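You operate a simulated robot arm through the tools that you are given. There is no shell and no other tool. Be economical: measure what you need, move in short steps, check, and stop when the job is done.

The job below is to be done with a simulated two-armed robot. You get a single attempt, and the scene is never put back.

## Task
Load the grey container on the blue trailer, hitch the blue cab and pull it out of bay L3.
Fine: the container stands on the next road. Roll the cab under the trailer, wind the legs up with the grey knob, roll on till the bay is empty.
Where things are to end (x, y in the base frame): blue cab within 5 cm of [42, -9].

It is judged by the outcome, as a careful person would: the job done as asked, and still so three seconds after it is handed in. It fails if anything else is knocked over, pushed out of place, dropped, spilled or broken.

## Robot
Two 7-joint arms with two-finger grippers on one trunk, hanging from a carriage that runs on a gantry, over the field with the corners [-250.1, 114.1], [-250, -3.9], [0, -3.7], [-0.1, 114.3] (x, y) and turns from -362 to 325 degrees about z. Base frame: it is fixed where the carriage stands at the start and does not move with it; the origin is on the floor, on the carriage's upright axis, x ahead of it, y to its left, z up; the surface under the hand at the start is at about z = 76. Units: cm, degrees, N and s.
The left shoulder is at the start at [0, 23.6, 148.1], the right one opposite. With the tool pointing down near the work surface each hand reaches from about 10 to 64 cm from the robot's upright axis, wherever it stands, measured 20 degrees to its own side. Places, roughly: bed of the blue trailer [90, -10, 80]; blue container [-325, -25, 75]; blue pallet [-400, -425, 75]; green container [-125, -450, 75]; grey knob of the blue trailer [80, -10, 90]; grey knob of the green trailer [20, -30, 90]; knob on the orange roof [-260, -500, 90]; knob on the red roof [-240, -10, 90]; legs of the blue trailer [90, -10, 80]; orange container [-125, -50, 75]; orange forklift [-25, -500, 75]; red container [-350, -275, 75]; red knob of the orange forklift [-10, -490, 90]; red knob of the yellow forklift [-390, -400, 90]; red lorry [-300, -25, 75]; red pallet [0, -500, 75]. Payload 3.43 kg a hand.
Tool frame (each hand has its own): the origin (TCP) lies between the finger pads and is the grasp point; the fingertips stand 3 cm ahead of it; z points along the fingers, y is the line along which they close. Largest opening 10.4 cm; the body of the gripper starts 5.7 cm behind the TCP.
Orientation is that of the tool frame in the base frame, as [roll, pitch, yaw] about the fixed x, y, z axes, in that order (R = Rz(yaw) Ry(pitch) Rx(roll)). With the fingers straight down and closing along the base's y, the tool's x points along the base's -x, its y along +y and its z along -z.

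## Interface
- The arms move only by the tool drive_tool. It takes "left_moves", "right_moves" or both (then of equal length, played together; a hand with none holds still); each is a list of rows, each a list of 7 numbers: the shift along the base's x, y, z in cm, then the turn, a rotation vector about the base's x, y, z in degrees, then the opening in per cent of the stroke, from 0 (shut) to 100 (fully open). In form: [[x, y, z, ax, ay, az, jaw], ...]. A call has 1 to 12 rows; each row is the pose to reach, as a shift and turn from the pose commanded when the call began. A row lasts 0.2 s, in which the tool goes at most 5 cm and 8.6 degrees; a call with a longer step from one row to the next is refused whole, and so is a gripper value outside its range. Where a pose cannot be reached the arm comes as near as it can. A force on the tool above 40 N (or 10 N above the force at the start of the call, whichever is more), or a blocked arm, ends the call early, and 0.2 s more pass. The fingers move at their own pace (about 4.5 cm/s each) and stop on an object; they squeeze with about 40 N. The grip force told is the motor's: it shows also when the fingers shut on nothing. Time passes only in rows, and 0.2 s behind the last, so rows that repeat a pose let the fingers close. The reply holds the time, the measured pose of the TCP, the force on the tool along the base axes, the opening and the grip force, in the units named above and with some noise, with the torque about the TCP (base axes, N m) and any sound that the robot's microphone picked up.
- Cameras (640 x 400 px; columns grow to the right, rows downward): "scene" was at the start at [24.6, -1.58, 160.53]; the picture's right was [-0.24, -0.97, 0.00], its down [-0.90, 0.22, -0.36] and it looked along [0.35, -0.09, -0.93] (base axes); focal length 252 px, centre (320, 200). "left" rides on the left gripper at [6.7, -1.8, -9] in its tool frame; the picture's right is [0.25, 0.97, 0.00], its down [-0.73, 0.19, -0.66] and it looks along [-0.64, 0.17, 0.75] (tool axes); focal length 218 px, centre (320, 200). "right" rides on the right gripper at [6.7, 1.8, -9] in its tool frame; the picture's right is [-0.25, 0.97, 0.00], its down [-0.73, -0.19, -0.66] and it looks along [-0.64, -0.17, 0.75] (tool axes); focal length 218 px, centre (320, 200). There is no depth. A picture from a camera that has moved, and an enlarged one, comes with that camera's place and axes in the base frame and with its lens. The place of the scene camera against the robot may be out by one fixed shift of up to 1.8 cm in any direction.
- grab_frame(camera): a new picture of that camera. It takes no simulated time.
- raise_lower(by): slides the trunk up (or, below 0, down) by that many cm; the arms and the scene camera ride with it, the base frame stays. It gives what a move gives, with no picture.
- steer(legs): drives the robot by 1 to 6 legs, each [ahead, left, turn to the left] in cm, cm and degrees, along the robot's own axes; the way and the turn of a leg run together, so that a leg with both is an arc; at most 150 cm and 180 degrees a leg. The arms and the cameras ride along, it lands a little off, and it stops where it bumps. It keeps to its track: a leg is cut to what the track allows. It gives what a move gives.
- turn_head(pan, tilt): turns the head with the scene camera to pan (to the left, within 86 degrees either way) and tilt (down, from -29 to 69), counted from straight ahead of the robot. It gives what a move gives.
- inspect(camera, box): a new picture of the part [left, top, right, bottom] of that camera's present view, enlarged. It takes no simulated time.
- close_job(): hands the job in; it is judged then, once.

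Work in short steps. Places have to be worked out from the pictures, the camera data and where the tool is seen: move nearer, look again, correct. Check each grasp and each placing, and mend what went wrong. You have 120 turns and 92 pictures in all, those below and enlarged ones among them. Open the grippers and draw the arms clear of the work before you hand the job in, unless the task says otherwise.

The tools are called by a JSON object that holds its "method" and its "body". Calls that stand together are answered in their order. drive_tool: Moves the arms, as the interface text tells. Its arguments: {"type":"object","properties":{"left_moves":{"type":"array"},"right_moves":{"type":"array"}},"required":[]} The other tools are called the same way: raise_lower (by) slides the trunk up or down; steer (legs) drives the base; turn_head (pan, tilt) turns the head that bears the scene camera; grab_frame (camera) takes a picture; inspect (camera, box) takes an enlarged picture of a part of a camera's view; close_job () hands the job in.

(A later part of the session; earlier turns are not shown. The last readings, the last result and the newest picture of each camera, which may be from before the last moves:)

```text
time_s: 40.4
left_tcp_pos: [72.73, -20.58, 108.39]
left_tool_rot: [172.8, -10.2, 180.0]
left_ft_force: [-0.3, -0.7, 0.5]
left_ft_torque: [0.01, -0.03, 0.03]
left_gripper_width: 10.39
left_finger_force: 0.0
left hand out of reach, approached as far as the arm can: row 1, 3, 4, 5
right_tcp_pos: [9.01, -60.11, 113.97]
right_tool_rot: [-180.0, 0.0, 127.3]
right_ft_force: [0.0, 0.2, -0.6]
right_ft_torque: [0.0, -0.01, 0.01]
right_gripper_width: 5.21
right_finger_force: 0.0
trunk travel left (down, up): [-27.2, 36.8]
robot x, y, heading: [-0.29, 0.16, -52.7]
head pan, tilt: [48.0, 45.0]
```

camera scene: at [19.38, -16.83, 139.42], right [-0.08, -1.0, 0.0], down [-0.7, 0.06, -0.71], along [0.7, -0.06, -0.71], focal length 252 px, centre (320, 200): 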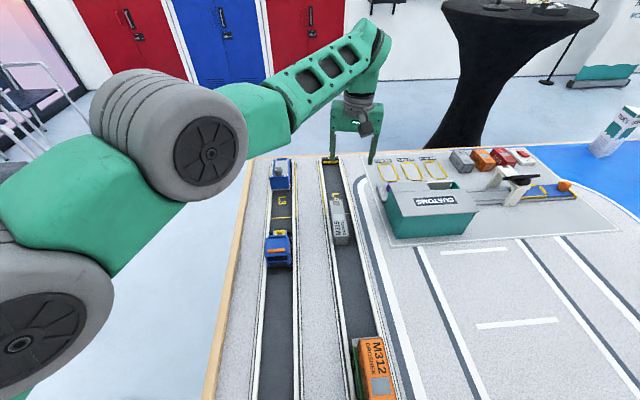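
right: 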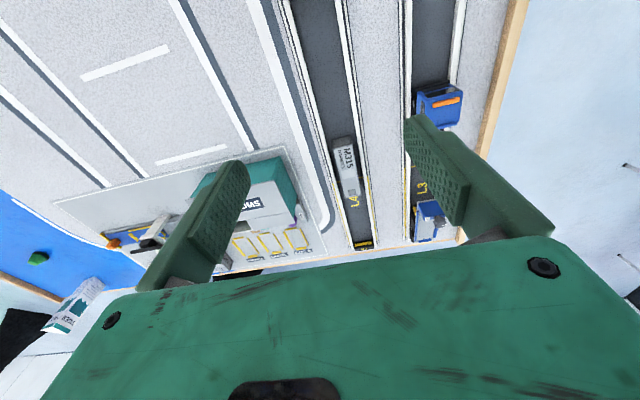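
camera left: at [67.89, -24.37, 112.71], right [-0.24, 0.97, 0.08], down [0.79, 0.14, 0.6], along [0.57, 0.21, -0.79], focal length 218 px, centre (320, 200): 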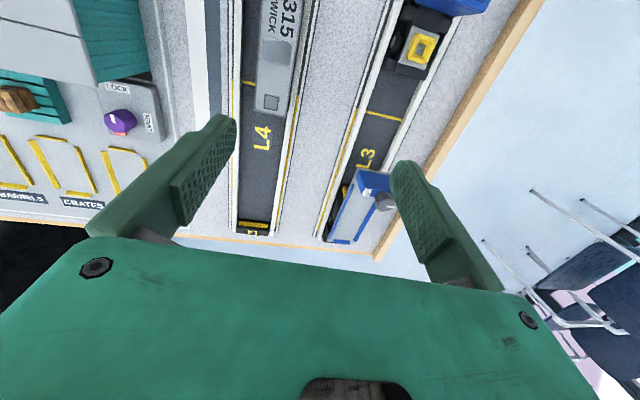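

I corrected the tilt the wrong way; now I undo it and move down/out.

{"method": "drive_tool", "body": {"left_moves": [[0, 0, -1, -3, -4, 0, 100], [0, 0, -2, -6, -8, 0, 100], [0, 0, -4, -7.2, -10.2, 0, 100], [0, 0, -7, -7.2, -10.2, 0, 100], [0, 0, -10, -7.2, -10.2, 0, 100], [0, 0, -10, -7.2, -10.2, 0, 100]]}}

{"method": "grab_frame", "body": {"camera": "scene"}}

```text
time_s: 41.8
left_tcp_pos: [78.46, -18.48, 101.84]
left_tool_rot: [-179.9, -2.5, 176.2]
left_ft_force: [-0.3, 0.3, -0.6]
left_ft_torque: [0.02, -0.02, 0.02]
left_gripper_width: 10.37
left_finger_force: 0.0
left hand out of reach, approached as far as the arm can: row 1, 2, 3, 4, 5, 6
right_tcp_pos: [9.03, -60.04, 113.77]
right_tool_rot: [180.0, 0.1, 127.4]
right_ft_force: [-0.9, 0.8, 0.2]
right_ft_torque: [0.0, 0.01, -0.02]
right_gripper_width: 5.21
right_finger_force: 0.1
trunk travel left (down, up): [-27.2, 36.8]
robot x, y, heading: [0.13, -0.06, -52.7]
head pan, tilt: [48.0, 45.0]
```

```text
59 pictures are left
camera scene: at [19.38, -16.82, 151.42], right [-0.08, -1.0, 0.0], down [-0.7, 0.06, -0.71], along [0.7, -0.06, -0.71], focal length 252 px, centre (320, 200)
```

scene: 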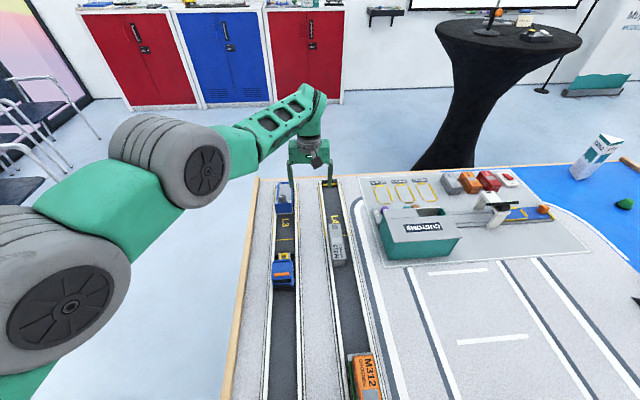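

The left arm's configuration is awkward. The right arm with the robot turned left (shoulder nearer the lane) is better. I bring the left hand back to a neutral pose, then turn to about +45°.

{"method": "drive_tool", "body": {"left_moves": [[-2.8, -1.5, 1, 0, 0, -4.5, 60], [-5.6, -3, 2, 0, 0, -9, 60], [-8.4, -4.5, 3, 0, 0, -13.5, 60], [-11.2, -6, 4, 0, 0, -18, 60], [-14, -7.5, 5, 0, 0, -22.5, 60], [-16.8, -9, 6, 0, 0, -27, 60], [-19.6, -10.5, 7, 0, 0, -31.5, 60], [-22.4, -12, 8, 0, 0, -36, 60], [-25, -13.5, 9, 0, 0, -40, 60], [-28, -15, 10, 0, 0, -45, 60], [-30.5, -16.5, 10, 0, 0, -48, 60], [-30.5, -16.5, 10, 0, 0, -48, 60]]}}

{"method": "steer", "body": {"legs": [[0, 0, 50], [0, 0, 48]]}}

{"method": "turn_head", "body": {"pan": -50, "tilt": 45}}

{"method": "grab_frame", "body": {"camera": "scene"}}

```text
time_s: 44.6
left_tcp_pos: [57.0, -38.87, 119.06]
left_tool_rot: [179.6, -5.1, 134.7]
left_ft_force: [-0.2, 0.0, 0.1]
left_ft_torque: [-0.03, -0.03, 0.02]
left_gripper_width: 6.22
left_finger_force: 0.1
left hand out of reach, approached as far as the arm can: row 1, 2, 3, 4, 5, 6, 7, 8, 9, 10, 11, 12
right_tcp_pos: [8.95, -60.13, 113.91]
right_tool_rot: [179.9, 0.2, 127.3]
right_ft_force: [-0.7, -0.1, -0.4]
right_ft_torque: [0.0, 0.01, 0.01]
right_gripper_width: 5.19
right_finger_force: 0.0
trunk travel left (down, up): [-27.2, 36.8]
robot x, y, heading: [-0.11, -0.38, -52.7]
head pan, tilt: [48.0, 45.0]
stopped in row 12 (left hand): the arm was blocked; the commanded pose is now the measured one
```

```text
time_s: 49.4
left_tcp_pos: [31.71, 61.14, 119.02]
left_tool_rot: [179.6, -5.0, -128.5]
left_ft_force: [0.3, 0.8, -0.4]
left_ft_torque: [0.0, 0.01, 0.0]
left_gripper_width: 6.23
left_finger_force: 0.1
right_tcp_pos: [58.52, 16.24, 113.8]
right_tool_rot: [-179.9, 0.1, -135.9]
right_ft_force: [-0.3, -0.7, -0.2]
right_ft_torque: [-0.01, -0.02, 0.0]
right_gripper_width: 5.18
right_finger_force: 0.0
trunk travel left (down, up): [-27.2, 36.8]
robot x, y, heading: [-0.09, 0.28, 44.4]
head pan, tilt: [48.0, 45.0]
```

```text
time_s: 51.1
left_tcp_pos: [31.84, 61.23, 118.92]
left_tool_rot: [179.6, -5.1, -128.5]
left_ft_force: [0.8, 0.1, 0.3]
left_ft_torque: [-0.01, 0.02, -0.02]
left_gripper_width: 6.25
left_finger_force: 0.1
right_tcp_pos: [58.53, 16.33, 113.89]
right_tool_rot: [180.0, 0.1, -135.8]
right_ft_force: [0.4, 0.0, 0.4]
right_ft_torque: [-0.01, 0.02, 0.02]
right_gripper_width: 5.17
right_finger_force: 0.0
trunk travel left (down, up): [-27.2, 36.8]
robot x, y, heading: [-0.04, -0.05, 44.1]
head pan, tilt: [-50.0, 45.0]
```

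```text
58 pictures are left
camera scene: at [21.59, 12.89, 151.42], right [-0.1, -0.99, 0.0], down [-0.7, 0.07, -0.71], along [0.7, -0.07, -0.71], focal length 252 px, centre (320, 200)
```

scene: 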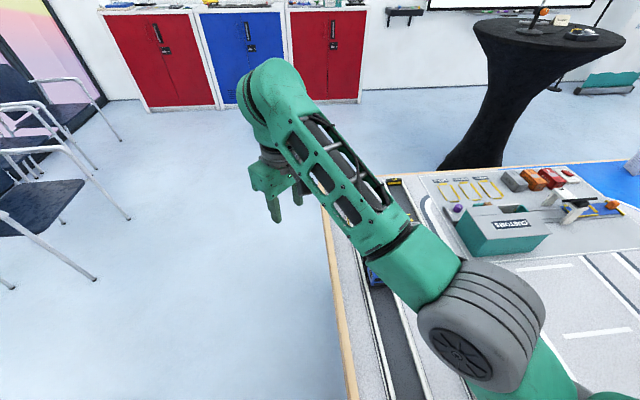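

Now the right hand goes over the cab: (58,−9), yaw to 180°, z≈100.

{"method": "drive_tool", "body": {"right_moves": [[0, -3, -1.5, 0, 0, -6, 80], [0, -6, -3, 0, 0, -12, 80], [0, -9, -4.5, 0, 0, -18, 80], [0, -12, -6, 0, 0, -24, 100], [0, -15, -8, 0, 0, -30, 100], [0, -18, -10, 0, 0, -36, 100], [-0.5, -21, -12, 0, 0, -42, 100], [-0.5, -25, -14, 0, 0, -44.2, 100], [-0.5, -25, -14, 0, 0, -44.2, 100]]}}

{"method": "grab_frame", "body": {"camera": "scene"}}

{"method": "grab_frame", "body": {"camera": "right"}}

```text
time_s: 53.1
left_tcp_pos: [31.73, 61.21, 119.01]
left_tool_rot: [179.6, -5.1, -128.5]
left_ft_force: [0.4, 0.2, 0.1]
left_ft_torque: [-0.02, 0.01, 0.02]
left_gripper_width: 6.22
left_finger_force: 0.1
right_tcp_pos: [57.98, -8.86, 100.03]
right_tool_rot: [-179.9, 0.1, -179.9]
right_ft_force: [-0.5, -0.6, 0.5]
right_ft_torque: [-0.02, -0.01, 0.02]
right_gripper_width: 10.37
right_finger_force: 0.0
right hand out of reach, approached as far as the arm can: row 1, 2, 3, 4, 5, 6, 7
trunk travel left (down, up): [-27.2, 36.8]
robot x, y, heading: [-0.1, -0.18, 44.1]
head pan, tilt: [-50.0, 45.0]
```

```text
57 pictures are left
camera scene: at [21.6, 12.9, 151.42], right [-0.1, -0.99, 0.0], down [-0.7, 0.07, -0.71], along [0.7, -0.07, -0.71], focal length 252 px, centre (320, 200)
```

scene: 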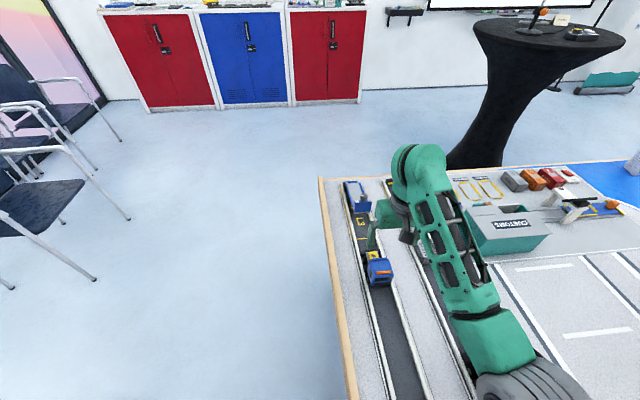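

```text
56 pictures are left
camera right: at [51.26, -7.11, 108.99], right [0.25, 0.97, 0.0], down [0.73, -0.19, 0.66], along [0.64, -0.17, -0.75], focal length 218 px, centre (320, 200)
```

right: 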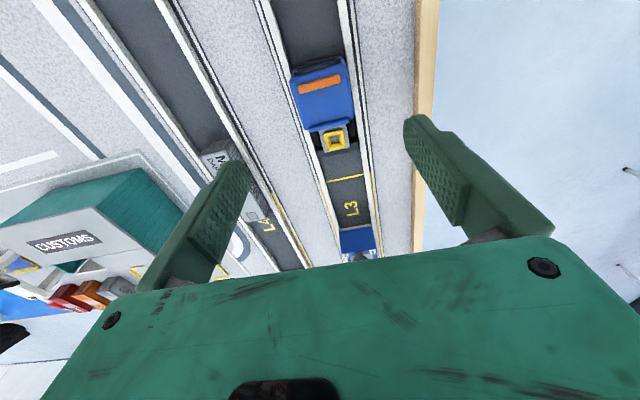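

Right arm works well here. Cab roof spans x 55.5–61.7, y −8.75, width ≈6. I descend to straddle it.

{"method": "drive_tool", "body": {"right_moves": [[0.5, 0.1, -4, 0, 0, 0, 100], [0.5, 0.1, -8, 0, 0, 0, 100], [0.5, 0.1, -12, 0, 0, 0, 100], [0.5, 0.1, -14, 0, 0, 0, 100], [0.5, 0.1, -14, 0, 0, 0, 100]]}}

{"method": "grab_frame", "body": {"camera": "right"}}

{"method": "inspect", "body": {"camera": "scene", "box": [320, 170, 440, 300]}}

```text
time_s: 54.3
left_tcp_pos: [31.71, 61.28, 118.9]
left_tool_rot: [179.6, -5.2, -128.6]
left_ft_force: [0.0, -0.7, 0.8]
left_ft_torque: [-0.01, 0.01, -0.02]
left_gripper_width: 6.27
left_finger_force: 0.1
right_tcp_pos: [58.81, -8.65, 85.94]
right_tool_rot: [-180.0, 0.1, 180.0]
right_ft_force: [0.1, 1.0, -0.3]
right_ft_torque: [-0.01, -0.03, 0.03]
right_gripper_width: 10.39
right_finger_force: 0.1
trunk travel left (down, up): [-27.2, 36.8]
robot x, y, heading: [0.22, 0.3, 44.2]
head pan, tilt: [-50.0, 45.0]
```

```text
55 pictures are left
camera right: at [51.99, -7.0, 94.96], right [0.25, 0.97, 0.0], down [0.73, -0.19, 0.66], along [0.64, -0.17, -0.75], focal length 218 px, centre (320, 200)
```

right: 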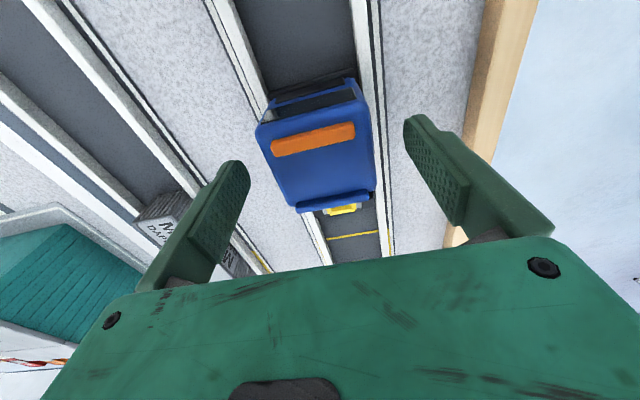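

```text
3.08 times, centred on (380, 235) of scene
camera zoom: at [21.6, 12.88, 151.42], right [-0.1, -0.99, 0.0], down [-0.7, 0.07, -0.71], along [0.7, -0.07, -0.71], focal length 774 px, centre (135, 92)
```

zoom: 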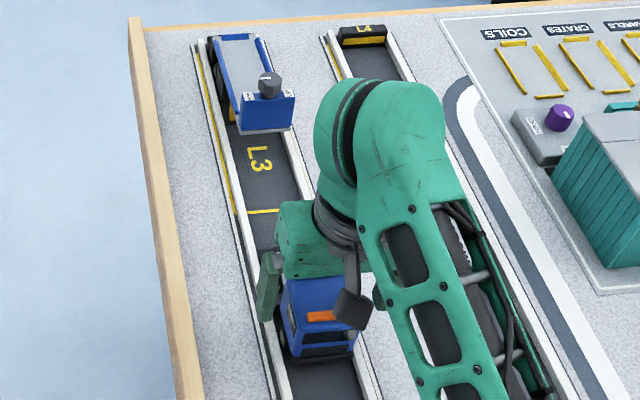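

Aligned. Descend 4 cm to TCP z≈82 and close on the cab body.

{"method": "drive_tool", "body": {"right_moves": [[-0.2, 0, -2, 0, 0, 0, 100], [-0.2, 0, -4, 0, 0, 0, 100], [-0.2, 0, -4, 0, 0, 0, 75], [-0.2, 0, -4, 0, 0, 0, 55], [-0.2, 0, -4, 0, 0, 0, 45], [-0.2, 0, -4, 0, 0, 0, 45], [-0.2, 0, -4, 0, 0, 0, 45]]}}

{"method": "grab_frame", "body": {"camera": "right"}}

```text
time_s: 55.9
left_tcp_pos: [31.67, 61.27, 118.94]
left_tool_rot: [179.5, -5.1, -128.5]
left_ft_force: [-0.4, -0.4, 0.1]
left_ft_torque: [-0.02, -0.01, -0.01]
left_gripper_width: 6.23
left_finger_force: 0.0
right_tcp_pos: [58.42, -8.72, 81.94]
right_tool_rot: [180.0, 0.0, 179.9]
right_ft_force: [-0.8, 0.9, 0.6]
right_ft_torque: [0.03, 0.01, 0.06]
right_gripper_width: 6.13
right_finger_force: 39.7
trunk travel left (down, up): [-27.2, 36.8]
robot x, y, heading: [0.1, -0.1, 43.9]
head pan, tilt: [-50.0, 45.0]
```

```text
53 pictures are left
camera right: at [51.69, -6.98, 90.93], right [0.25, 0.97, 0.0], down [0.73, -0.19, 0.66], along [0.64, -0.17, -0.75], focal length 218 px, centre (320, 200)
```

right: 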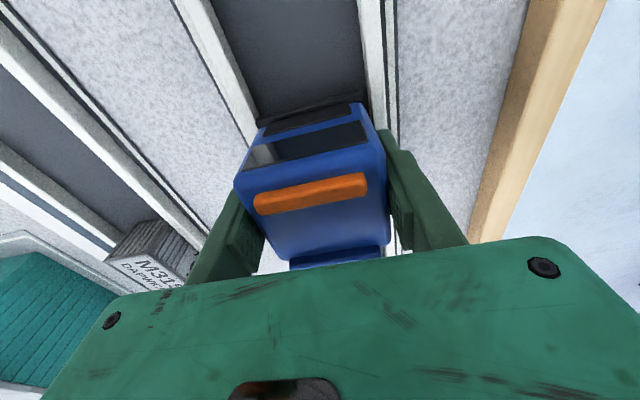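

Firm grip (6.1 cm). Roll the cab 11 cm toward the trailer, slowly, and look.

{"method": "drive_tool", "body": {"right_moves": [[1, 0, 0, 0, 0, 0, 45], [2.5, 0, 0, 0, 0, 0, 45], [4, 0, 0, 0, 0, 0, 45], [5.5, 0, 0, 0, 0, 0, 45], [7, 0, 0, 0, 0, 0, 45], [8.5, 0, 0, 0, 0, 0, 45], [10, 0, 0, 0, 0, 0, 45], [11, 0, 0, 0, 0, 0, 45], [11, 0, 0, 0, 0, 0, 45]]}}

{"method": "inspect", "body": {"camera": "scene", "box": [320, 170, 440, 300]}}

```text
time_s: 57.9
left_tcp_pos: [31.88, 61.2, 119.0]
left_tool_rot: [179.6, -5.1, -128.5]
left_ft_force: [0.3, 0.6, 0.7]
left_ft_torque: [0.0, -0.02, 0.03]
left_gripper_width: 6.24
left_finger_force: 0.0
right_tcp_pos: [69.47, -8.74, 81.88]
right_tool_rot: [180.0, 0.1, -179.9]
right_ft_force: [0.1, -1.6, 2.2]
right_ft_torque: [0.02, 0.05, 0.05]
right_gripper_width: 6.12
right_finger_force: 39.9
trunk travel left (down, up): [-27.2, 36.8]
robot x, y, heading: [0.02, -0.12, 44.2]
head pan, tilt: [-50.0, 45.0]
```

```text
3.08 times, centred on (380, 235) of scene
camera zoom: at [21.6, 12.87, 151.42], right [-0.1, -0.99, 0.0], down [-0.7, 0.07, -0.71], along [0.7, -0.07, -0.71], focal length 774 px, centre (135, 92)
```

zoom: 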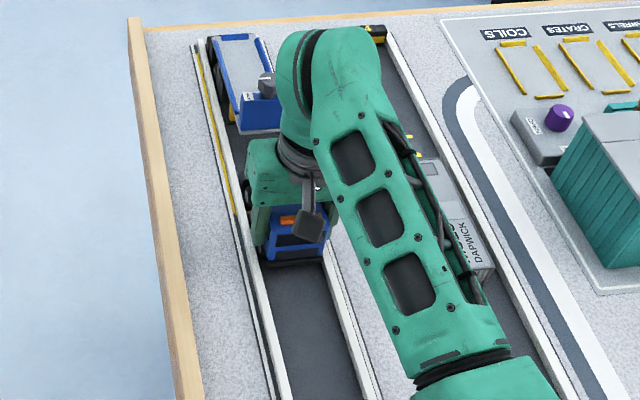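

Rolling well. Continue 5 cm, then check clearance.

{"method": "drive_tool", "body": {"right_moves": [[1, 0, 0, 0, 0, 0, 45], [2, 0, 0, 0, 0, 0, 45], [3, 0, 0, 0, 0, 0, 45], [4, 0, 0, 0, 0, 0, 45], [5, 0, 0, 0, 0, 0, 45], [5, 0, 0, 0, 0, 0, 45]]}}

{"method": "inspect", "body": {"camera": "scene", "box": [320, 170, 400, 260]}}

{"method": "grab_frame", "body": {"camera": "right"}}

```text
time_s: 59.3
left_tcp_pos: [31.79, 61.22, 118.98]
left_tool_rot: [179.6, -5.0, -128.6]
left_ft_force: [-0.2, 0.2, 1.3]
left_ft_torque: [0.0, 0.01, -0.02]
left_gripper_width: 6.23
left_finger_force: 0.2
right_tcp_pos: [74.32, -8.75, 81.91]
right_tool_rot: [-180.0, 0.1, 180.0]
right_ft_force: [-0.3, -0.2, -0.1]
right_ft_torque: [-0.08, 0.06, -0.03]
right_gripper_width: 6.12
right_finger_force: 40.2
trunk travel left (down, up): [-27.2, 36.8]
robot x, y, heading: [0.14, 0.11, 43.9]
head pan, tilt: [-50.0, 45.0]
```

```text
4.44 times, centred on (360, 215) of scene
camera zoom: at [21.59, 12.88, 151.42], right [-0.1, -0.99, 0.0], down [-0.7, 0.07, -0.71], along [0.7, -0.07, -0.71], focal length 1119 px, centre (142, 133)
```

zoom: 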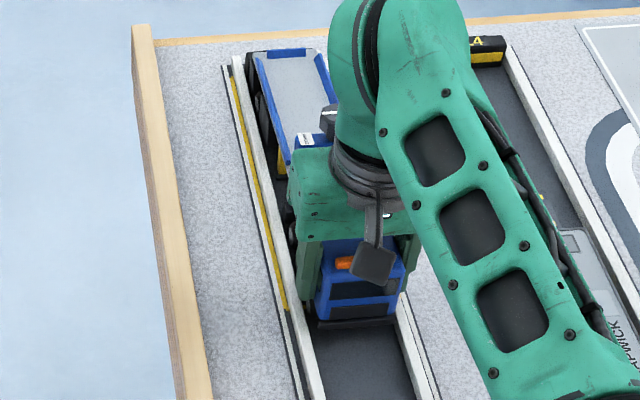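

```text
50 pictures are left
camera right: at [67.7, -6.93, 90.93], right [0.25, 0.97, 0.0], down [0.73, -0.19, 0.66], along [0.64, -0.17, -0.75], focal length 218 px, centre (320, 200)
```

right: 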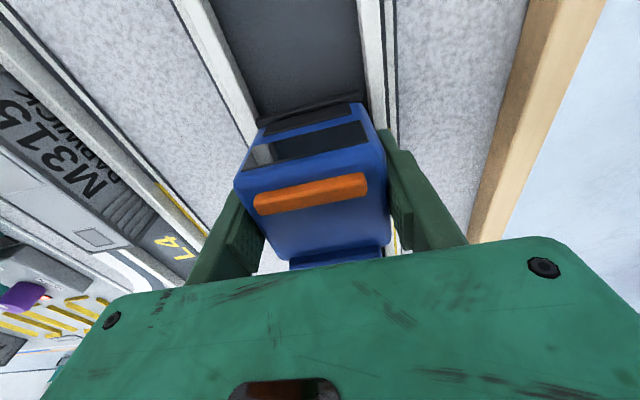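

No contact yet. Advance another 2.2 cm gently, watching the force.

{"method": "drive_tool", "body": {"right_moves": [[0.5, 0, 0, 0, 0, 0, 45], [1, 0, 0, 0, 0, 0, 45], [1.5, 0, 0, 0, 0, 0, 45], [2.2, 0, 0, 0, 0, 0, 45], [2.2, 0, 0, 0, 0, 0, 45]]}}

{"method": "drive_tool", "body": {"right_moves": [[0, 0, 0, 0, 0, 0, 70], [0, 0, 0, 0, 0, 0, 100], [0, 0, 0, 0, 0, 0, 100], [-1, 0, 3, 0, 0, 0, 100], [-3, 0, 7, 0, 0, 0, 100], [-6, 0, 11, 0, 0, 0, 100], [-10, 0, 13, 0, 0, 0, 100], [-14, 0, 15, 0, 0, 0, 100], [-14, 0, 15, 0, 0, 0, 100]]}}

{"method": "grab_frame", "body": {"camera": "right"}}

{"method": "inspect", "body": {"camera": "scene", "box": [320, 170, 400, 260]}}

```text
time_s: 60.5
left_tcp_pos: [31.8, 61.2, 118.91]
left_tool_rot: [179.6, -5.2, -128.5]
left_ft_force: [-0.3, 0.0, -0.2]
left_ft_torque: [0.0, -0.02, 0.0]
left_gripper_width: 6.25
left_finger_force: 0.1
right_tcp_pos: [76.57, -8.59, 81.9]
right_tool_rot: [179.9, 0.1, -179.9]
right_ft_force: [0.4, 0.0, 2.4]
right_ft_torque: [0.03, 0.06, 0.01]
right_gripper_width: 6.16
right_finger_force: 40.2
trunk travel left (down, up): [-27.2, 36.8]
robot x, y, heading: [-0.13, -0.11, 44.3]
head pan, tilt: [-50.0, 45.0]
```

```text
time_s: 62.5
left_tcp_pos: [31.81, 61.24, 119.07]
left_tool_rot: [179.5, -5.2, -128.5]
left_ft_force: [0.0, 0.9, -0.5]
left_ft_torque: [0.03, -0.02, 0.05]
left_gripper_width: 6.26
left_finger_force: 0.0
right_tcp_pos: [62.47, -8.62, 97.04]
right_tool_rot: [179.9, 0.0, 179.9]
right_ft_force: [0.4, 0.1, -0.4]
right_ft_torque: [0.02, 0.01, 0.01]
right_gripper_width: 10.38
right_finger_force: 0.1
trunk travel left (down, up): [-27.2, 36.8]
robot x, y, heading: [0.21, -0.07, 44.0]
head pan, tilt: [-50.0, 45.0]
```

```text
49 pictures are left
camera right: at [55.78, -6.87, 106.04], right [0.25, 0.97, 0.0], down [0.73, -0.19, 0.66], along [0.64, -0.17, -0.75], focal length 218 px, centre (320, 200)
```

right: 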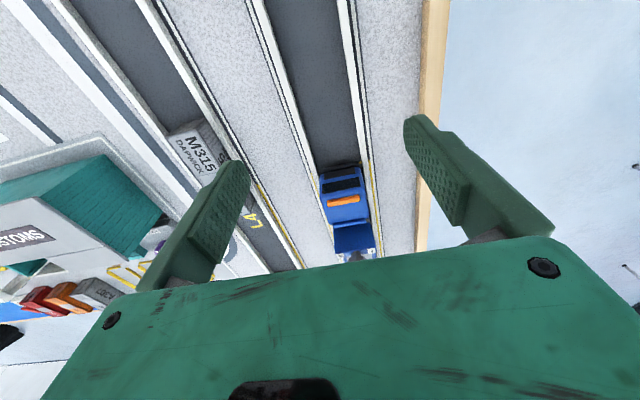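

```text
4.44 times, centred on (360, 215) of scene
camera zoom: at [21.63, 12.89, 151.43], right [-0.1, -0.99, 0.0], down [-0.7, 0.07, -0.71], along [0.7, -0.07, -0.71], focal length 1119 px, centre (142, 133)
```

zoom: 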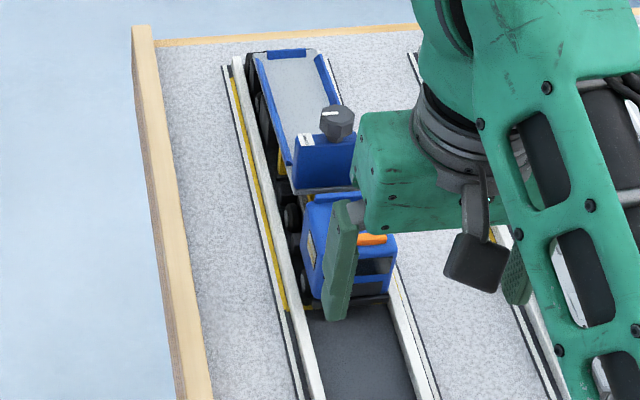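

A tighter look at the gap and hitch from this side.

{"method": "inspect", "body": {"camera": "scene", "box": [362, 175, 412, 240]}}

{"method": "inspect", "body": {"camera": "right", "box": [300, 150, 400, 270]}}

```text
6.15 times, centred on (387, 208) of scene
camera zoom: at [21.63, 12.89, 151.43], right [-0.1, -0.99, 0.0], down [-0.7, 0.07, -0.71], along [0.7, -0.07, -0.71], focal length 1549 px, centre (-92, 154)
```

zoom: 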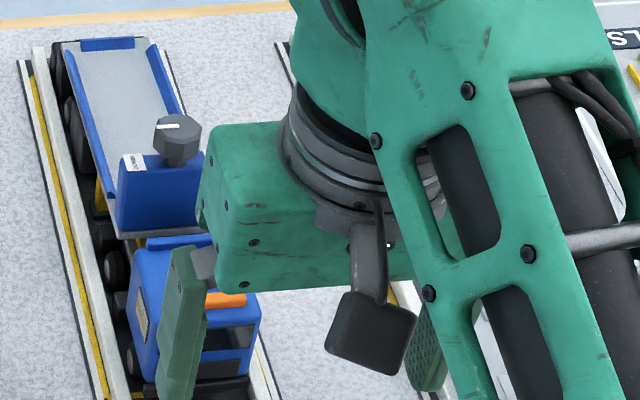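

```text
3.33 times, centred on (350, 210) of right
camera zoom: at [55.78, -6.87, 106.04], right [0.25, 0.97, 0.0], down [0.73, -0.19, 0.66], along [0.64, -0.17, -0.75], focal length 728 px, centre (220, 167)
```

zoom: 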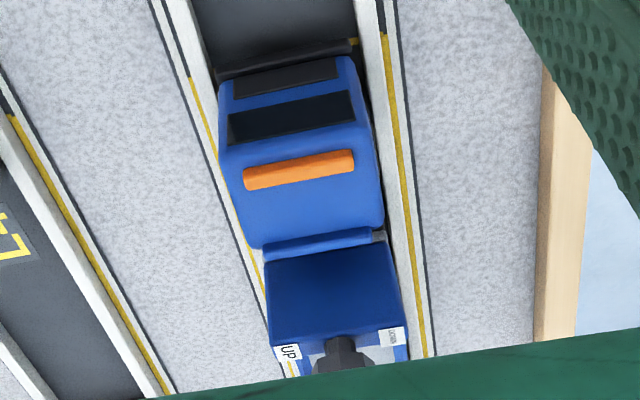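

I want a side view of the hitch: I drive the carriage about 60 cm to +y (away from the table) with the hand clear, and look from there.

{"method": "steer", "body": {"legs": [[41.7, 43.2, 0]]}}

{"method": "turn_head", "body": {"pan": -86, "tilt": 33}}

{"method": "grab_frame", "body": {"camera": "scene"}}

```text
time_s: 65.9
left_tcp_pos: [30.18, 121.36, 119.05]
left_tool_rot: [179.6, -5.1, -127.8]
left_ft_force: [-0.5, -0.1, 0.7]
left_ft_torque: [-0.01, -0.01, -0.05]
left_gripper_width: 6.27
left_finger_force: 0.0
right_tcp_pos: [61.94, 51.99, 97.08]
right_tool_rot: [180.0, 0.1, -179.1]
right_ft_force: [0.7, 0.2, 0.5]
right_ft_torque: [0.0, -0.02, 0.01]
right_gripper_width: 10.41
right_finger_force: 0.0
trunk travel left (down, up): [-27.2, 36.8]
robot x, y, heading: [-0.61, 59.38, 45.1]
head pan, tilt: [-50.0, 45.0]
```

```text
time_s: 66.9
left_tcp_pos: [30.21, 121.22, 119.01]
left_tool_rot: [179.6, -5.2, -127.7]
left_ft_force: [0.3, -1.1, 0.9]
left_ft_torque: [0.02, -0.01, -0.01]
left_gripper_width: 6.24
left_finger_force: 0.1
right_tcp_pos: [61.97, 51.93, 97.11]
right_tool_rot: [-180.0, 0.1, -179.2]
right_ft_force: [0.3, -0.8, 0.1]
right_ft_torque: [0.01, 0.0, -0.02]
right_gripper_width: 10.39
right_finger_force: 0.1
trunk travel left (down, up): [-27.2, 36.8]
robot x, y, heading: [-0.66, 59.51, 45.1]
head pan, tilt: [-85.9, 33.0]
```

```text
45 pictures are left
camera scene: at [19.32, 67.68, 153.21], right [-0.65, -0.76, 0.0], down [-0.41, 0.36, -0.84], along [0.63, -0.55, -0.54], focal length 252 px, centre (320, 200)
```

scene: 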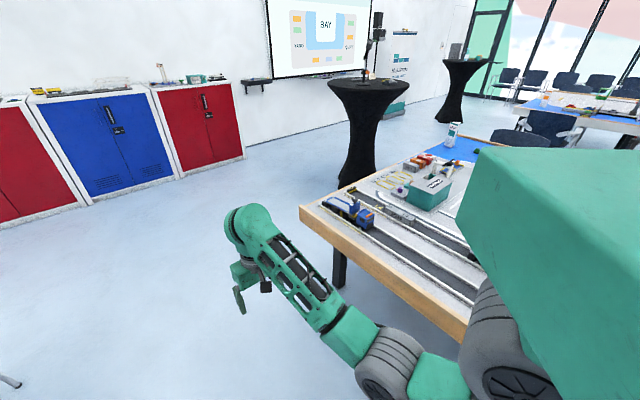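

Now a strong enlargement of the cab–trailer hitch.

{"method": "inspect", "body": {"camera": "scene", "box": [316, 185, 386, 240]}}

```text
7.27 times, centred on (351, 212) of scene
camera zoom: at [19.32, 67.68, 153.21], right [-0.65, -0.76, 0.0], down [-0.41, 0.36, -0.84], along [0.63, -0.55, -0.54], focal length 1831 px, centre (94, 109)
```

zoom: 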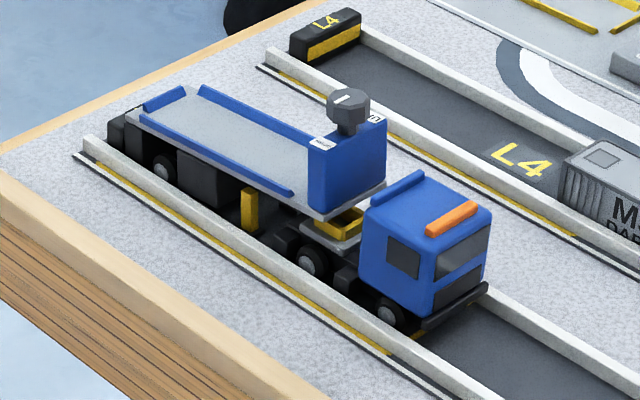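

Very clear: the fifth wheel is only half under the trailer's front edge; about 2.5 cm more is needed (gap ≈3.5 cm). I drive back and regrip the cab.

{"method": "steer", "body": {"legs": [[-42.1, -42, -1]]}}

{"method": "turn_head", "body": {"pan": -50, "tilt": 45}}

{"method": "grab_frame", "body": {"camera": "right"}}

```text
time_s: 70.3
left_tcp_pos: [31.45, 60.88, 118.98]
left_tool_rot: [179.7, -5.3, -129.0]
left_ft_force: [-0.1, 0.1, 0.2]
left_ft_torque: [0.0, 0.01, 0.0]
left_gripper_width: 6.25
left_finger_force: 0.0
right_tcp_pos: [61.58, -9.14, 97.05]
right_tool_rot: [180.0, 0.1, 179.5]
right_ft_force: [-0.1, 0.4, -0.5]
right_ft_torque: [0.0, 0.03, -0.03]
right_gripper_width: 10.39
right_finger_force: 0.1
trunk travel left (down, up): [-27.2, 36.8]
robot x, y, heading: [-0.86, -0.2, 44.0]
head pan, tilt: [-85.9, 33.0]
```

```text
time_s: 71.3
left_tcp_pos: [31.32, 60.84, 118.93]
left_tool_rot: [179.6, -5.3, -128.9]
left_ft_force: [-0.6, 0.3, 0.9]
left_ft_torque: [0.0, 0.03, 0.02]
left_gripper_width: 6.26
left_finger_force: 0.1
right_tcp_pos: [61.64, -9.3, 97.05]
right_tool_rot: [179.9, 0.1, 179.4]
right_ft_force: [-0.3, 0.3, 0.3]
right_ft_torque: [0.02, 0.02, 0.02]
right_gripper_width: 10.39
right_finger_force: 0.1
trunk travel left (down, up): [-27.2, 36.8]
robot x, y, heading: [-0.83, 0.04, 43.7]
head pan, tilt: [-50.0, 45.0]
```

```text
43 pictures are left
camera right: at [54.92, -7.45, 106.02], right [0.26, 0.97, 0.0], down [0.73, -0.2, 0.66], along [0.63, -0.17, -0.75], focal length 218 px, centre (320, 200)
```

right: 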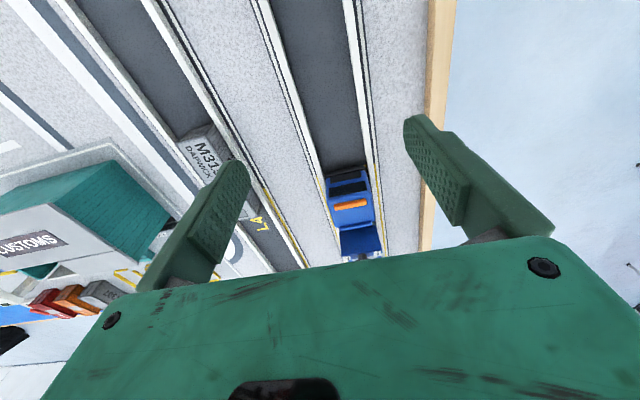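

Move forward and down over the cab to (75.8, −8.7, 82), yaw corrected.

{"method": "drive_tool", "body": {"right_moves": [[3.5, 0.1, -1, 0, 0, 0.5, 100], [7, 0.3, -2, 0, 0, 0.5, 100], [10.5, 0.4, -3, 0, 0, 0.5, 100], [14.2, 0.5, -5, 0, 0, 0.5, 100], [14.2, 0.5, -9, 0, 0, 0.5, 100], [14.2, 0.5, -12.5, 0, 0, 0.5, 100], [14.2, 0.5, -15, 0, 0, 0.5, 100], [14.2, 0.5, -15, 0, 0, 0.5, 70], [14.2, 0.5, -15, 0, 0, 0.5, 45], [14.2, 0.5, -15, 0, 0, 0.5, 45], [14.2, 0.5, -15, 0, 0, 0.5, 45]]}}

{"method": "grab_frame", "body": {"camera": "right"}}

```text
time_s: 73.7
left_tcp_pos: [31.45, 60.94, 119.0]
left_tool_rot: [179.6, -5.3, -129.0]
left_ft_force: [0.3, -0.2, 0.3]
left_ft_torque: [-0.03, 0.02, -0.01]
left_gripper_width: 6.24
left_finger_force: 0.2
right_tcp_pos: [75.84, -8.67, 82.06]
right_tool_rot: [-180.0, 0.0, 179.9]
right_ft_force: [0.3, -0.2, 0.1]
right_ft_torque: [-0.03, -0.04, 0.04]
right_gripper_width: 6.18
right_finger_force: 40.3
trunk travel left (down, up): [-27.2, 36.8]
robot x, y, heading: [-0.81, -0.15, 43.7]
head pan, tilt: [-50.0, 45.0]
```

```text
42 pictures are left
camera right: at [69.09, -6.95, 91.03], right [0.25, 0.97, 0.0], down [0.73, -0.19, 0.66], along [0.64, -0.17, -0.75], focal length 218 px, centre (320, 200)
```

right: 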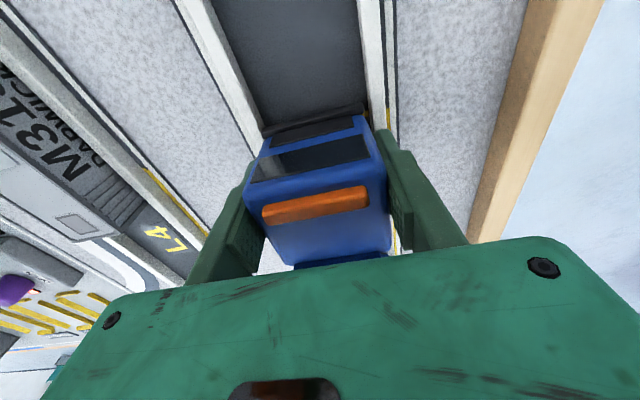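

Gripped. Roll 2.5 cm further under the trailer in small steps, watching force and sound.

{"method": "drive_tool", "body": {"right_moves": [[0.5, 0, 0, 0, 0, 0, 45], [1, 0, 0, 0, 0, 0, 45], [1.4, 0, 0, 0, 0, 0, 45], [1.8, 0, 0, 0, 0, 0, 45], [2.2, 0, 0, 0, 0, 0, 45], [2.5, 0, 0, 0, 0, 0, 45], [2.5, 0, 0, 0, 0, 0, 45]]}}

```text
time_s: 75.3
left_tcp_pos: [31.29, 60.77, 118.9]
left_tool_rot: [179.6, -5.2, -128.9]
left_ft_force: [0.2, -0.1, 0.1]
left_ft_torque: [-0.02, -0.02, 0.01]
left_gripper_width: 6.26
left_finger_force: 0.0
right_tcp_pos: [78.26, -8.59, 82.16]
right_tool_rot: [180.0, 0.1, -180.0]
right_ft_force: [-13.7, -0.4, 14.5]
right_ft_torque: [-0.14, -1.23, -0.01]
right_gripper_width: 6.15
right_finger_force: 39.8
trunk travel left (down, up): [-27.2, 36.8]
robot x, y, heading: [-0.83, -0.35, 44.1]
head pan, tilt: [-50.0, 45.0]
```

Contact felt (≈14 N) at the end of the roll. I ease back 0.4 cm, release, rise, and look again from the side.

{"method": "drive_tool", "body": {"right_moves": [[-0.4, 0, 0, 0, 0, 0, 45], [-0.4, 0, 0, 0, 0, 0, 45]]}}

{"method": "drive_tool", "body": {"right_moves": [[0, 0, 0, 0, 0, 0, 70], [0, 0, 0, 0, 0, 0, 100], [0, 0, 0, 0, 0, 0, 100], [-1, 0, 3, 0, 0, 0, 100], [-3, 0, 7, 0, 0, 0, 100], [-6, 0, 11, 0, 0, 0, 100], [-10, 0, 13, 0, 0, 0, 100], [-14, 0, 15, 0, 0, 0, 100], [-14, 0, 15, 0, 0, 0, 100]]}}

{"method": "steer", "body": {"legs": [[41.7, 43.2, 0]]}}

{"method": "turn_head", "body": {"pan": -86, "tilt": 33}}

{"method": "inspect", "body": {"camera": "scene", "box": [310, 175, 390, 240]}}

```text
time_s: 75.9
left_tcp_pos: [31.5, 60.91, 118.95]
left_tool_rot: [179.6, -5.2, -129.0]
left_ft_force: [-0.7, -0.8, -0.2]
left_ft_torque: [-0.01, 0.01, 0.01]
left_gripper_width: 6.27
left_finger_force: 0.1
right_tcp_pos: [77.98, -8.63, 82.05]
right_tool_rot: [179.9, 0.1, -179.9]
right_ft_force: [-0.6, 0.7, 5.5]
right_ft_torque: [0.12, 0.05, 0.05]
right_gripper_width: 6.16
right_finger_force: 39.7
trunk travel left (down, up): [-27.2, 36.8]
robot x, y, heading: [-1.04, -0.01, 43.7]
head pan, tilt: [-50.0, 45.0]
```

```text
time_s: 77.9
left_tcp_pos: [31.48, 60.8, 119.1]
left_tool_rot: [179.6, -5.1, -129.0]
left_ft_force: [-0.3, 0.2, 0.2]
left_ft_torque: [-0.02, -0.02, -0.03]
left_gripper_width: 6.21
left_finger_force: 0.0
right_tcp_pos: [63.92, -8.77, 96.94]
right_tool_rot: [-180.0, 0.1, -180.0]
right_ft_force: [0.5, 0.0, 0.5]
right_ft_torque: [0.02, 0.0, 0.0]
right_gripper_width: 10.4
right_finger_force: 0.1
trunk travel left (down, up): [-27.2, 36.8]
robot x, y, heading: [-0.82, -0.09, 43.7]
head pan, tilt: [-50.0, 45.0]
```

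```text
time_s: 81.3
left_tcp_pos: [32.47, 120.5, 118.99]
left_tool_rot: [179.6, -5.1, -129.2]
left_ft_force: [-0.4, -0.7, 0.0]
left_ft_torque: [-0.03, -0.02, 0.0]
left_gripper_width: 6.23
left_finger_force: 0.1
right_tcp_pos: [64.51, 50.8, 96.96]
right_tool_rot: [179.9, 0.1, 179.8]
right_ft_force: [-0.1, -0.5, 0.5]
right_ft_torque: [-0.02, 0.0, 0.0]
right_gripper_width: 10.42
right_finger_force: 0.0
trunk travel left (down, up): [-27.2, 36.8]
robot x, y, heading: [0.1, 60.05, 43.5]
head pan, tilt: [-50.0, 45.0]
```

```text
time_s: 82.3
left_tcp_pos: [32.32, 120.62, 118.9]
left_tool_rot: [179.6, -5.1, -129.2]
left_ft_force: [-0.1, 0.4, 0.3]
left_ft_torque: [0.03, 0.03, 0.0]
left_gripper_width: 6.22
left_finger_force: 0.1
right_tcp_pos: [64.51, 50.71, 97.05]
right_tool_rot: [179.9, 0.1, 179.8]
right_ft_force: [-0.5, -0.2, -0.1]
right_ft_torque: [0.02, 0.04, 0.02]
right_gripper_width: 10.41
right_finger_force: 0.0
trunk travel left (down, up): [-27.2, 36.8]
robot x, y, heading: [-0.15, 59.81, 43.4]
head pan, tilt: [-85.9, 33.0]
```

```text
6.15 times, centred on (350, 208) of scene
camera zoom: at [20.11, 67.2, 153.21], right [-0.67, -0.74, 0.0], down [-0.4, 0.37, -0.84], along [0.62, -0.57, -0.54], focal length 1549 px, centre (135, 154)
```

zoom: 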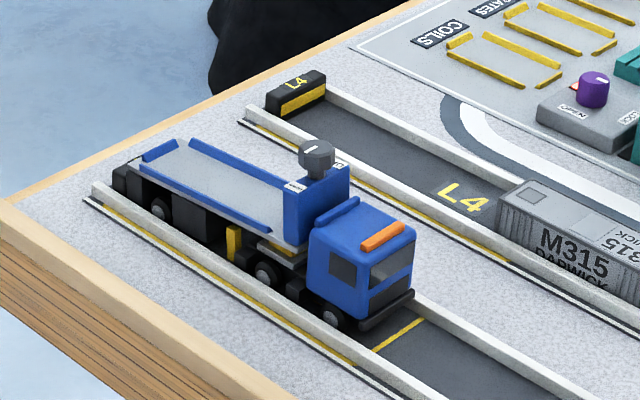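

Much better: fifth wheel fully under, cab rear up at the legs. A closer look.

{"method": "inspect", "body": {"camera": "scene", "box": [350, 196, 388, 222]}}

{"method": "inspect", "body": {"camera": "scene", "box": [326, 195, 376, 230]}}

```text
15.38 times, centred on (369, 209) of scene
camera zoom: at [20.11, 67.2, 153.21], right [-0.67, -0.74, 0.0], down [-0.4, 0.37, -0.84], along [0.62, -0.57, -0.54], focal length 3873 px, centre (-434, 62)
```

zoom: 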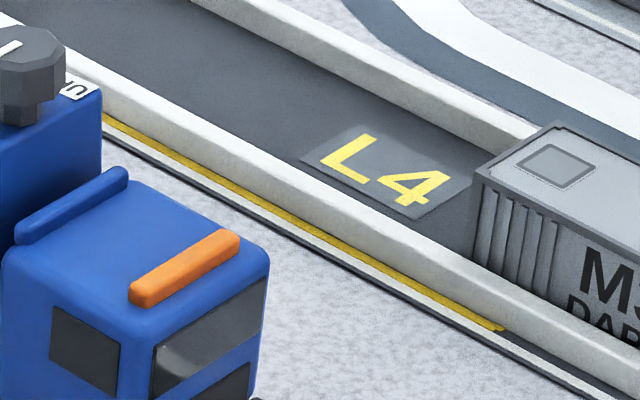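

```text
11.43 times, centred on (351, 212) of scene
camera zoom: at [20.11, 67.2, 153.21], right [-0.67, -0.74, 0.0], down [-0.4, 0.37, -0.84], along [0.62, -0.57, -0.54], focal length 2877 px, centre (-34, 57)
```

zoom: 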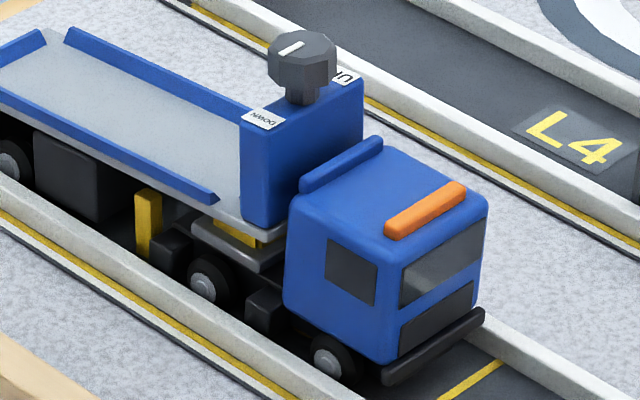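

Cab is in place; next the knob. I drive back, turn slightly more left (≈50°) and lower the trunk 6 cm for reach.

{"method": "steer", "body": {"legs": [[-40.9, -43.5, 0], [0, 0, 6.5]]}}

{"method": "raise_lower", "body": {"by": -6}}

{"method": "turn_head", "body": {"pan": -58, "tilt": 42}}

{"method": "drive_tool", "body": {"right_moves": [[1, -1, 3, 0, 0, -2, 70], [3, -3, 6, 0, 0, -4, 70], [6, -5, 9, 0, 0, -6, 70], [9, -6.5, 10, 0, 0, -6.3, 70], [12, -6.5, 10, 0, 0, -6.3, 70], [14, -6.5, 10, 0, 0, -6.3, 70], [14, -6.5, 10, 0, 0, -6.3, 70]]}}

{"method": "grab_frame", "body": {"camera": "right"}}

```text
time_s: 86.2
left_tcp_pos: [25.09, 64.28, 118.96]
left_tool_rot: [179.7, -5.2, -122.6]
left_ft_force: [0.6, -0.9, -0.8]
left_ft_torque: [0.0, 0.02, -0.05]
left_gripper_width: 6.25
left_finger_force: 0.1
right_tcp_pos: [65.28, -0.99, 96.92]
right_tool_rot: [179.9, 0.0, -173.5]
right_ft_force: [-0.1, 0.3, -0.3]
right_ft_torque: [-0.02, 0.02, 0.01]
right_gripper_width: 10.38
right_finger_force: 0.2
trunk travel left (down, up): [-27.2, 36.8]
robot x, y, heading: [-0.07, 0.15, 50.1]
head pan, tilt: [-85.9, 33.0]
```

```text
time_s: 87.2
left_tcp_pos: [25.12, 64.42, 112.89]
left_tool_rot: [179.6, -5.2, -122.4]
left_ft_force: [0.3, -0.4, 0.3]
left_ft_torque: [-0.02, -0.02, -0.03]
left_gripper_width: 6.25
left_finger_force: 0.1
right_tcp_pos: [65.34, -0.85, 91.1]
right_tool_rot: [-179.9, 0.1, -173.5]
right_ft_force: [0.5, 0.7, 0.0]
right_ft_torque: [0.02, -0.01, -0.03]
right_gripper_width: 10.42
right_finger_force: 0.0
trunk travel left (down, up): [-21.2, 42.8]
robot x, y, heading: [0.28, 0.18, 50.2]
head pan, tilt: [-85.9, 33.0]
```

```text
time_s: 88.1
left_tcp_pos: [25.05, 64.42, 112.89]
left_tool_rot: [179.5, -5.1, -122.4]
left_ft_force: [-0.3, -0.2, 0.9]
left_ft_torque: [0.02, 0.02, 0.02]
left_gripper_width: 6.24
left_finger_force: 0.0
right_tcp_pos: [65.37, -1.03, 91.1]
right_tool_rot: [-179.9, 0.1, -173.5]
right_ft_force: [0.3, 0.7, -1.4]
right_ft_torque: [0.01, -0.01, -0.01]
right_gripper_width: 10.41
right_finger_force: 0.0
trunk travel left (down, up): [-21.2, 42.8]
robot x, y, heading: [-0.13, 0.13, 50.2]
head pan, tilt: [-58.0, 42.0]
```

```text
time_s: 89.7
left_tcp_pos: [25.03, 64.47, 112.96]
left_tool_rot: [179.6, -5.2, -122.6]
left_ft_force: [0.1, 0.5, 0.4]
left_ft_torque: [0.01, -0.01, -0.01]
left_gripper_width: 6.24
left_finger_force: 0.0
right_tcp_pos: [79.24, -7.74, 101.1]
right_tool_rot: [179.9, 0.2, -179.8]
right_ft_force: [-0.3, -0.4, 0.4]
right_ft_torque: [-0.01, -0.01, 0.0]
right_gripper_width: 7.26
right_finger_force: 0.1
trunk travel left (down, up): [-21.2, 42.8]
robot x, y, heading: [0.34, 0.35, 50.3]
head pan, tilt: [-58.0, 42.0]
```

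```text
38 pictures are left
camera right: at [72.47, -5.95, 110.01], right [0.25, 0.97, 0.0], down [0.73, -0.19, 0.66], along [0.64, -0.16, -0.75], focal length 218 px, centre (320, 200)
```

right: 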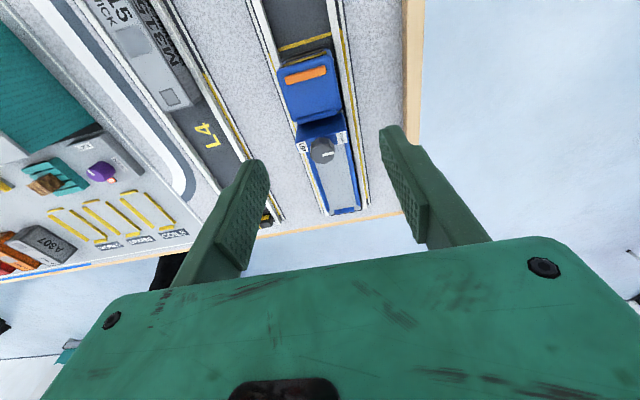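

Knob centre ≈ (83.5, −8.4). I look closely for pointer and knob size.

{"method": "inspect", "body": {"camera": "right", "box": [280, 100, 370, 220]}}

```text
3.33 times, centred on (325, 160) of right
camera zoom: at [72.47, -5.95, 110.01], right [0.25, 0.97, 0.0], down [0.73, -0.19, 0.66], along [0.64, -0.16, -0.75], focal length 728 px, centre (303, 333)
```

zoom: 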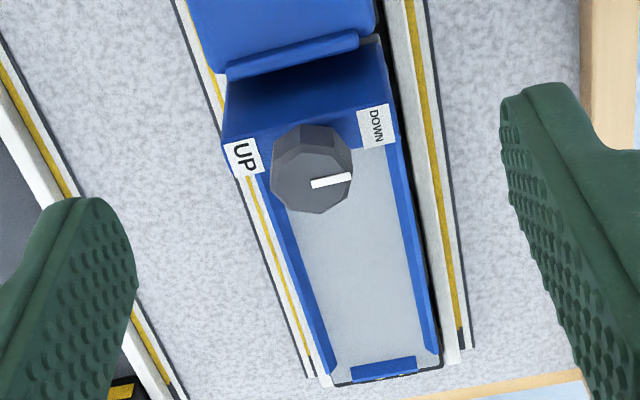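

Pointer at +y (DOWN); knob ≈2.8 cm wide, headboard top ≈86.6. I descend around the knob to TCP z≈90.2 and close.

{"method": "drive_tool", "body": {"right_moves": [[2.5, -0.4, -2, 0, 0, 0, 60], [4.6, -0.7, -5, 0, 0, 0, 55], [4.6, -0.7, -8, 0, 0, 0, 55], [4.6, -0.7, -10, 0, 0, 0, 55], [4.6, -0.7, -10.8, 0, 0, 0, 55], [4.6, -0.7, -10.8, 0, 0, 0, 55]]}}

{"method": "grab_frame", "body": {"camera": "right"}}

{"method": "inspect", "body": {"camera": "scene", "box": [300, 140, 420, 240]}}

```text
time_s: 91.1
left_tcp_pos: [25.21, 64.34, 112.98]
left_tool_rot: [179.5, -5.1, -122.5]
left_ft_force: [-0.7, -0.6, 0.1]
left_ft_torque: [-0.01, 0.0, 0.0]
left_gripper_width: 6.24
left_finger_force: 0.0
right_tcp_pos: [83.94, -8.21, 90.35]
right_tool_rot: [180.0, 0.2, -179.8]
right_ft_force: [0.8, -0.2, 0.8]
right_ft_torque: [0.0, -0.01, -0.03]
right_gripper_width: 5.71
right_finger_force: 0.1
trunk travel left (down, up): [-21.2, 42.8]
robot x, y, heading: [0.04, 0.21, 50.3]
head pan, tilt: [-58.0, 42.0]
```

```text
36 pictures are left
camera right: at [77.21, -6.55, 99.35], right [0.25, 0.97, 0.0], down [0.73, -0.19, 0.66], along [0.64, -0.16, -0.75], focal length 218 px, centre (320, 200)
```

right: 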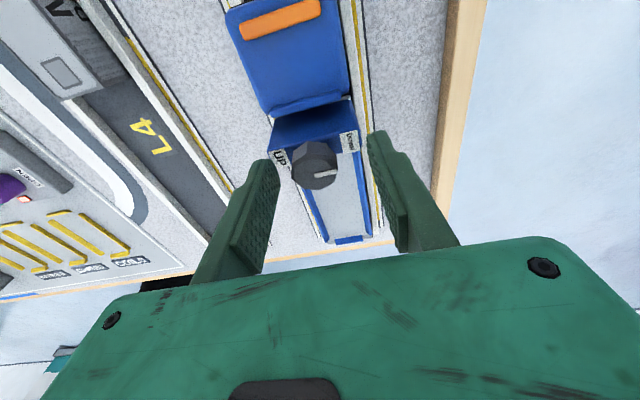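

```text
4.00 times, centred on (360, 190) of scene
camera zoom: at [20.26, 14.17, 145.85], right [-0.13, -0.99, 0.0], down [-0.66, 0.09, -0.74], along [0.74, -0.1, -0.67], focal length 1007 px, centre (160, 240)
```

zoom: 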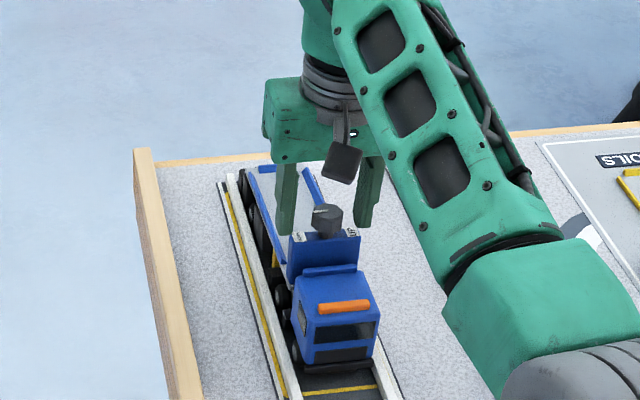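

Check the knob's centring between the fingers with an enlargement.

{"method": "inspect", "body": {"camera": "right", "box": [250, 100, 400, 250]}}

```text
2.67 times, centred on (325, 175) of right
camera zoom: at [77.21, -6.55, 99.35], right [0.25, 0.97, 0.0], down [0.73, -0.19, 0.66], along [0.64, -0.16, -0.75], focal length 582 px, centre (307, 267)
```

zoom: 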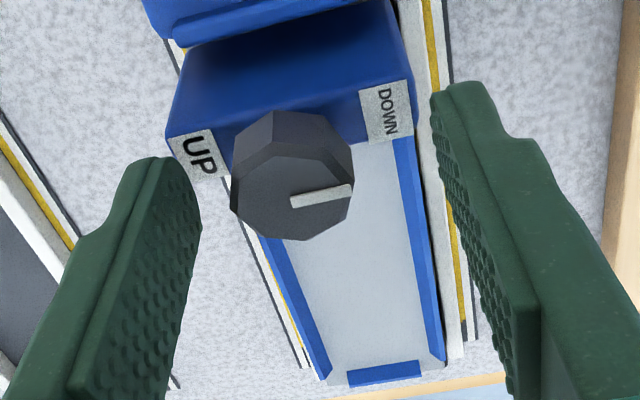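

Knob centred at (83.85, −8.5). Shift −0.3 in y and close.

{"method": "drive_tool", "body": {"right_moves": [[0, -0.3, -0.2, 0, 0, 0, 45], [0, -0.3, -0.2, 0, 0, 0, 25], [0, -0.3, -0.2, 0, 0, 0, 10], [0, -0.3, -0.2, 0, 0, 0, 10], [0, -0.3, -0.2, 0, 0, 0, 10]]}}

{"method": "drive_tool", "body": {"right_moves": [[0, 0, 0, 0, 0, -6, 10], [0, 0, 0, 0, 0, -12, 10], [0, 0, 0, 0, 0, -18, 10], [0, 0, 0, 0, 0, -24, 10], [0, 0, 0, 0, 0, -24, 10]]}}

{"method": "inspect", "body": {"camera": "right", "box": [250, 100, 400, 250]}}

```text
time_s: 92.3
left_tcp_pos: [25.11, 64.34, 112.87]
left_tool_rot: [179.6, -5.2, -122.4]
left_ft_force: [-0.3, 1.2, 0.1]
left_ft_torque: [-0.02, 0.01, -0.02]
left_gripper_width: 6.23
left_finger_force: 0.0
right_tcp_pos: [83.88, -8.56, 90.06]
right_tool_rot: [-179.9, 0.0, -179.8]
right_ft_force: [-0.5, 0.3, -0.5]
right_ft_torque: [0.08, 0.02, 0.03]
right_gripper_width: 2.64
right_finger_force: 39.8
trunk travel left (down, up): [-21.2, 42.8]
robot x, y, heading: [0.47, 0.29, 50.3]
head pan, tilt: [-58.0, 42.0]
```

```text
time_s: 93.5
left_tcp_pos: [25.04, 64.41, 112.97]
left_tool_rot: [179.6, -5.3, -122.4]
left_ft_force: [0.2, 0.7, 0.3]
left_ft_torque: [0.0, -0.01, 0.01]
left_gripper_width: 6.22
left_finger_force: 0.0
right_tcp_pos: [83.85, -8.46, 90.05]
right_tool_rot: [180.0, 0.0, 156.2]
right_ft_force: [-0.1, 0.7, -0.2]
right_ft_torque: [-0.03, -0.1, 0.02]
right_gripper_width: 2.46
right_finger_force: 39.9
trunk travel left (down, up): [-21.2, 42.8]
robot x, y, heading: [0.17, 0.09, 50.2]
head pan, tilt: [-58.0, 42.0]
```

```text
2.67 times, centred on (325, 175) of right
camera zoom: at [78.38, -4.23, 99.1], right [0.62, 0.78, 0.0], down [0.59, -0.47, 0.66], along [0.51, -0.41, -0.75], focal length 582 px, centre (307, 267)
```

zoom: 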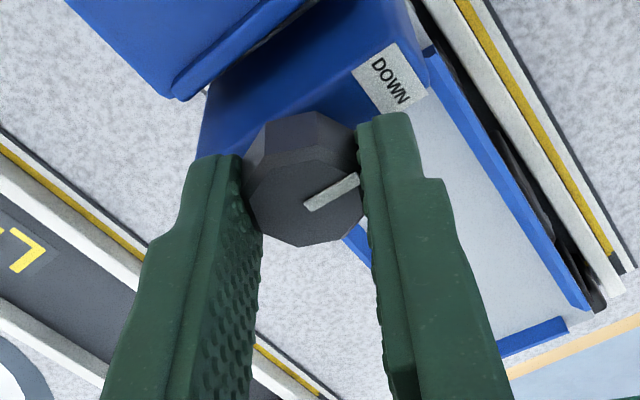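

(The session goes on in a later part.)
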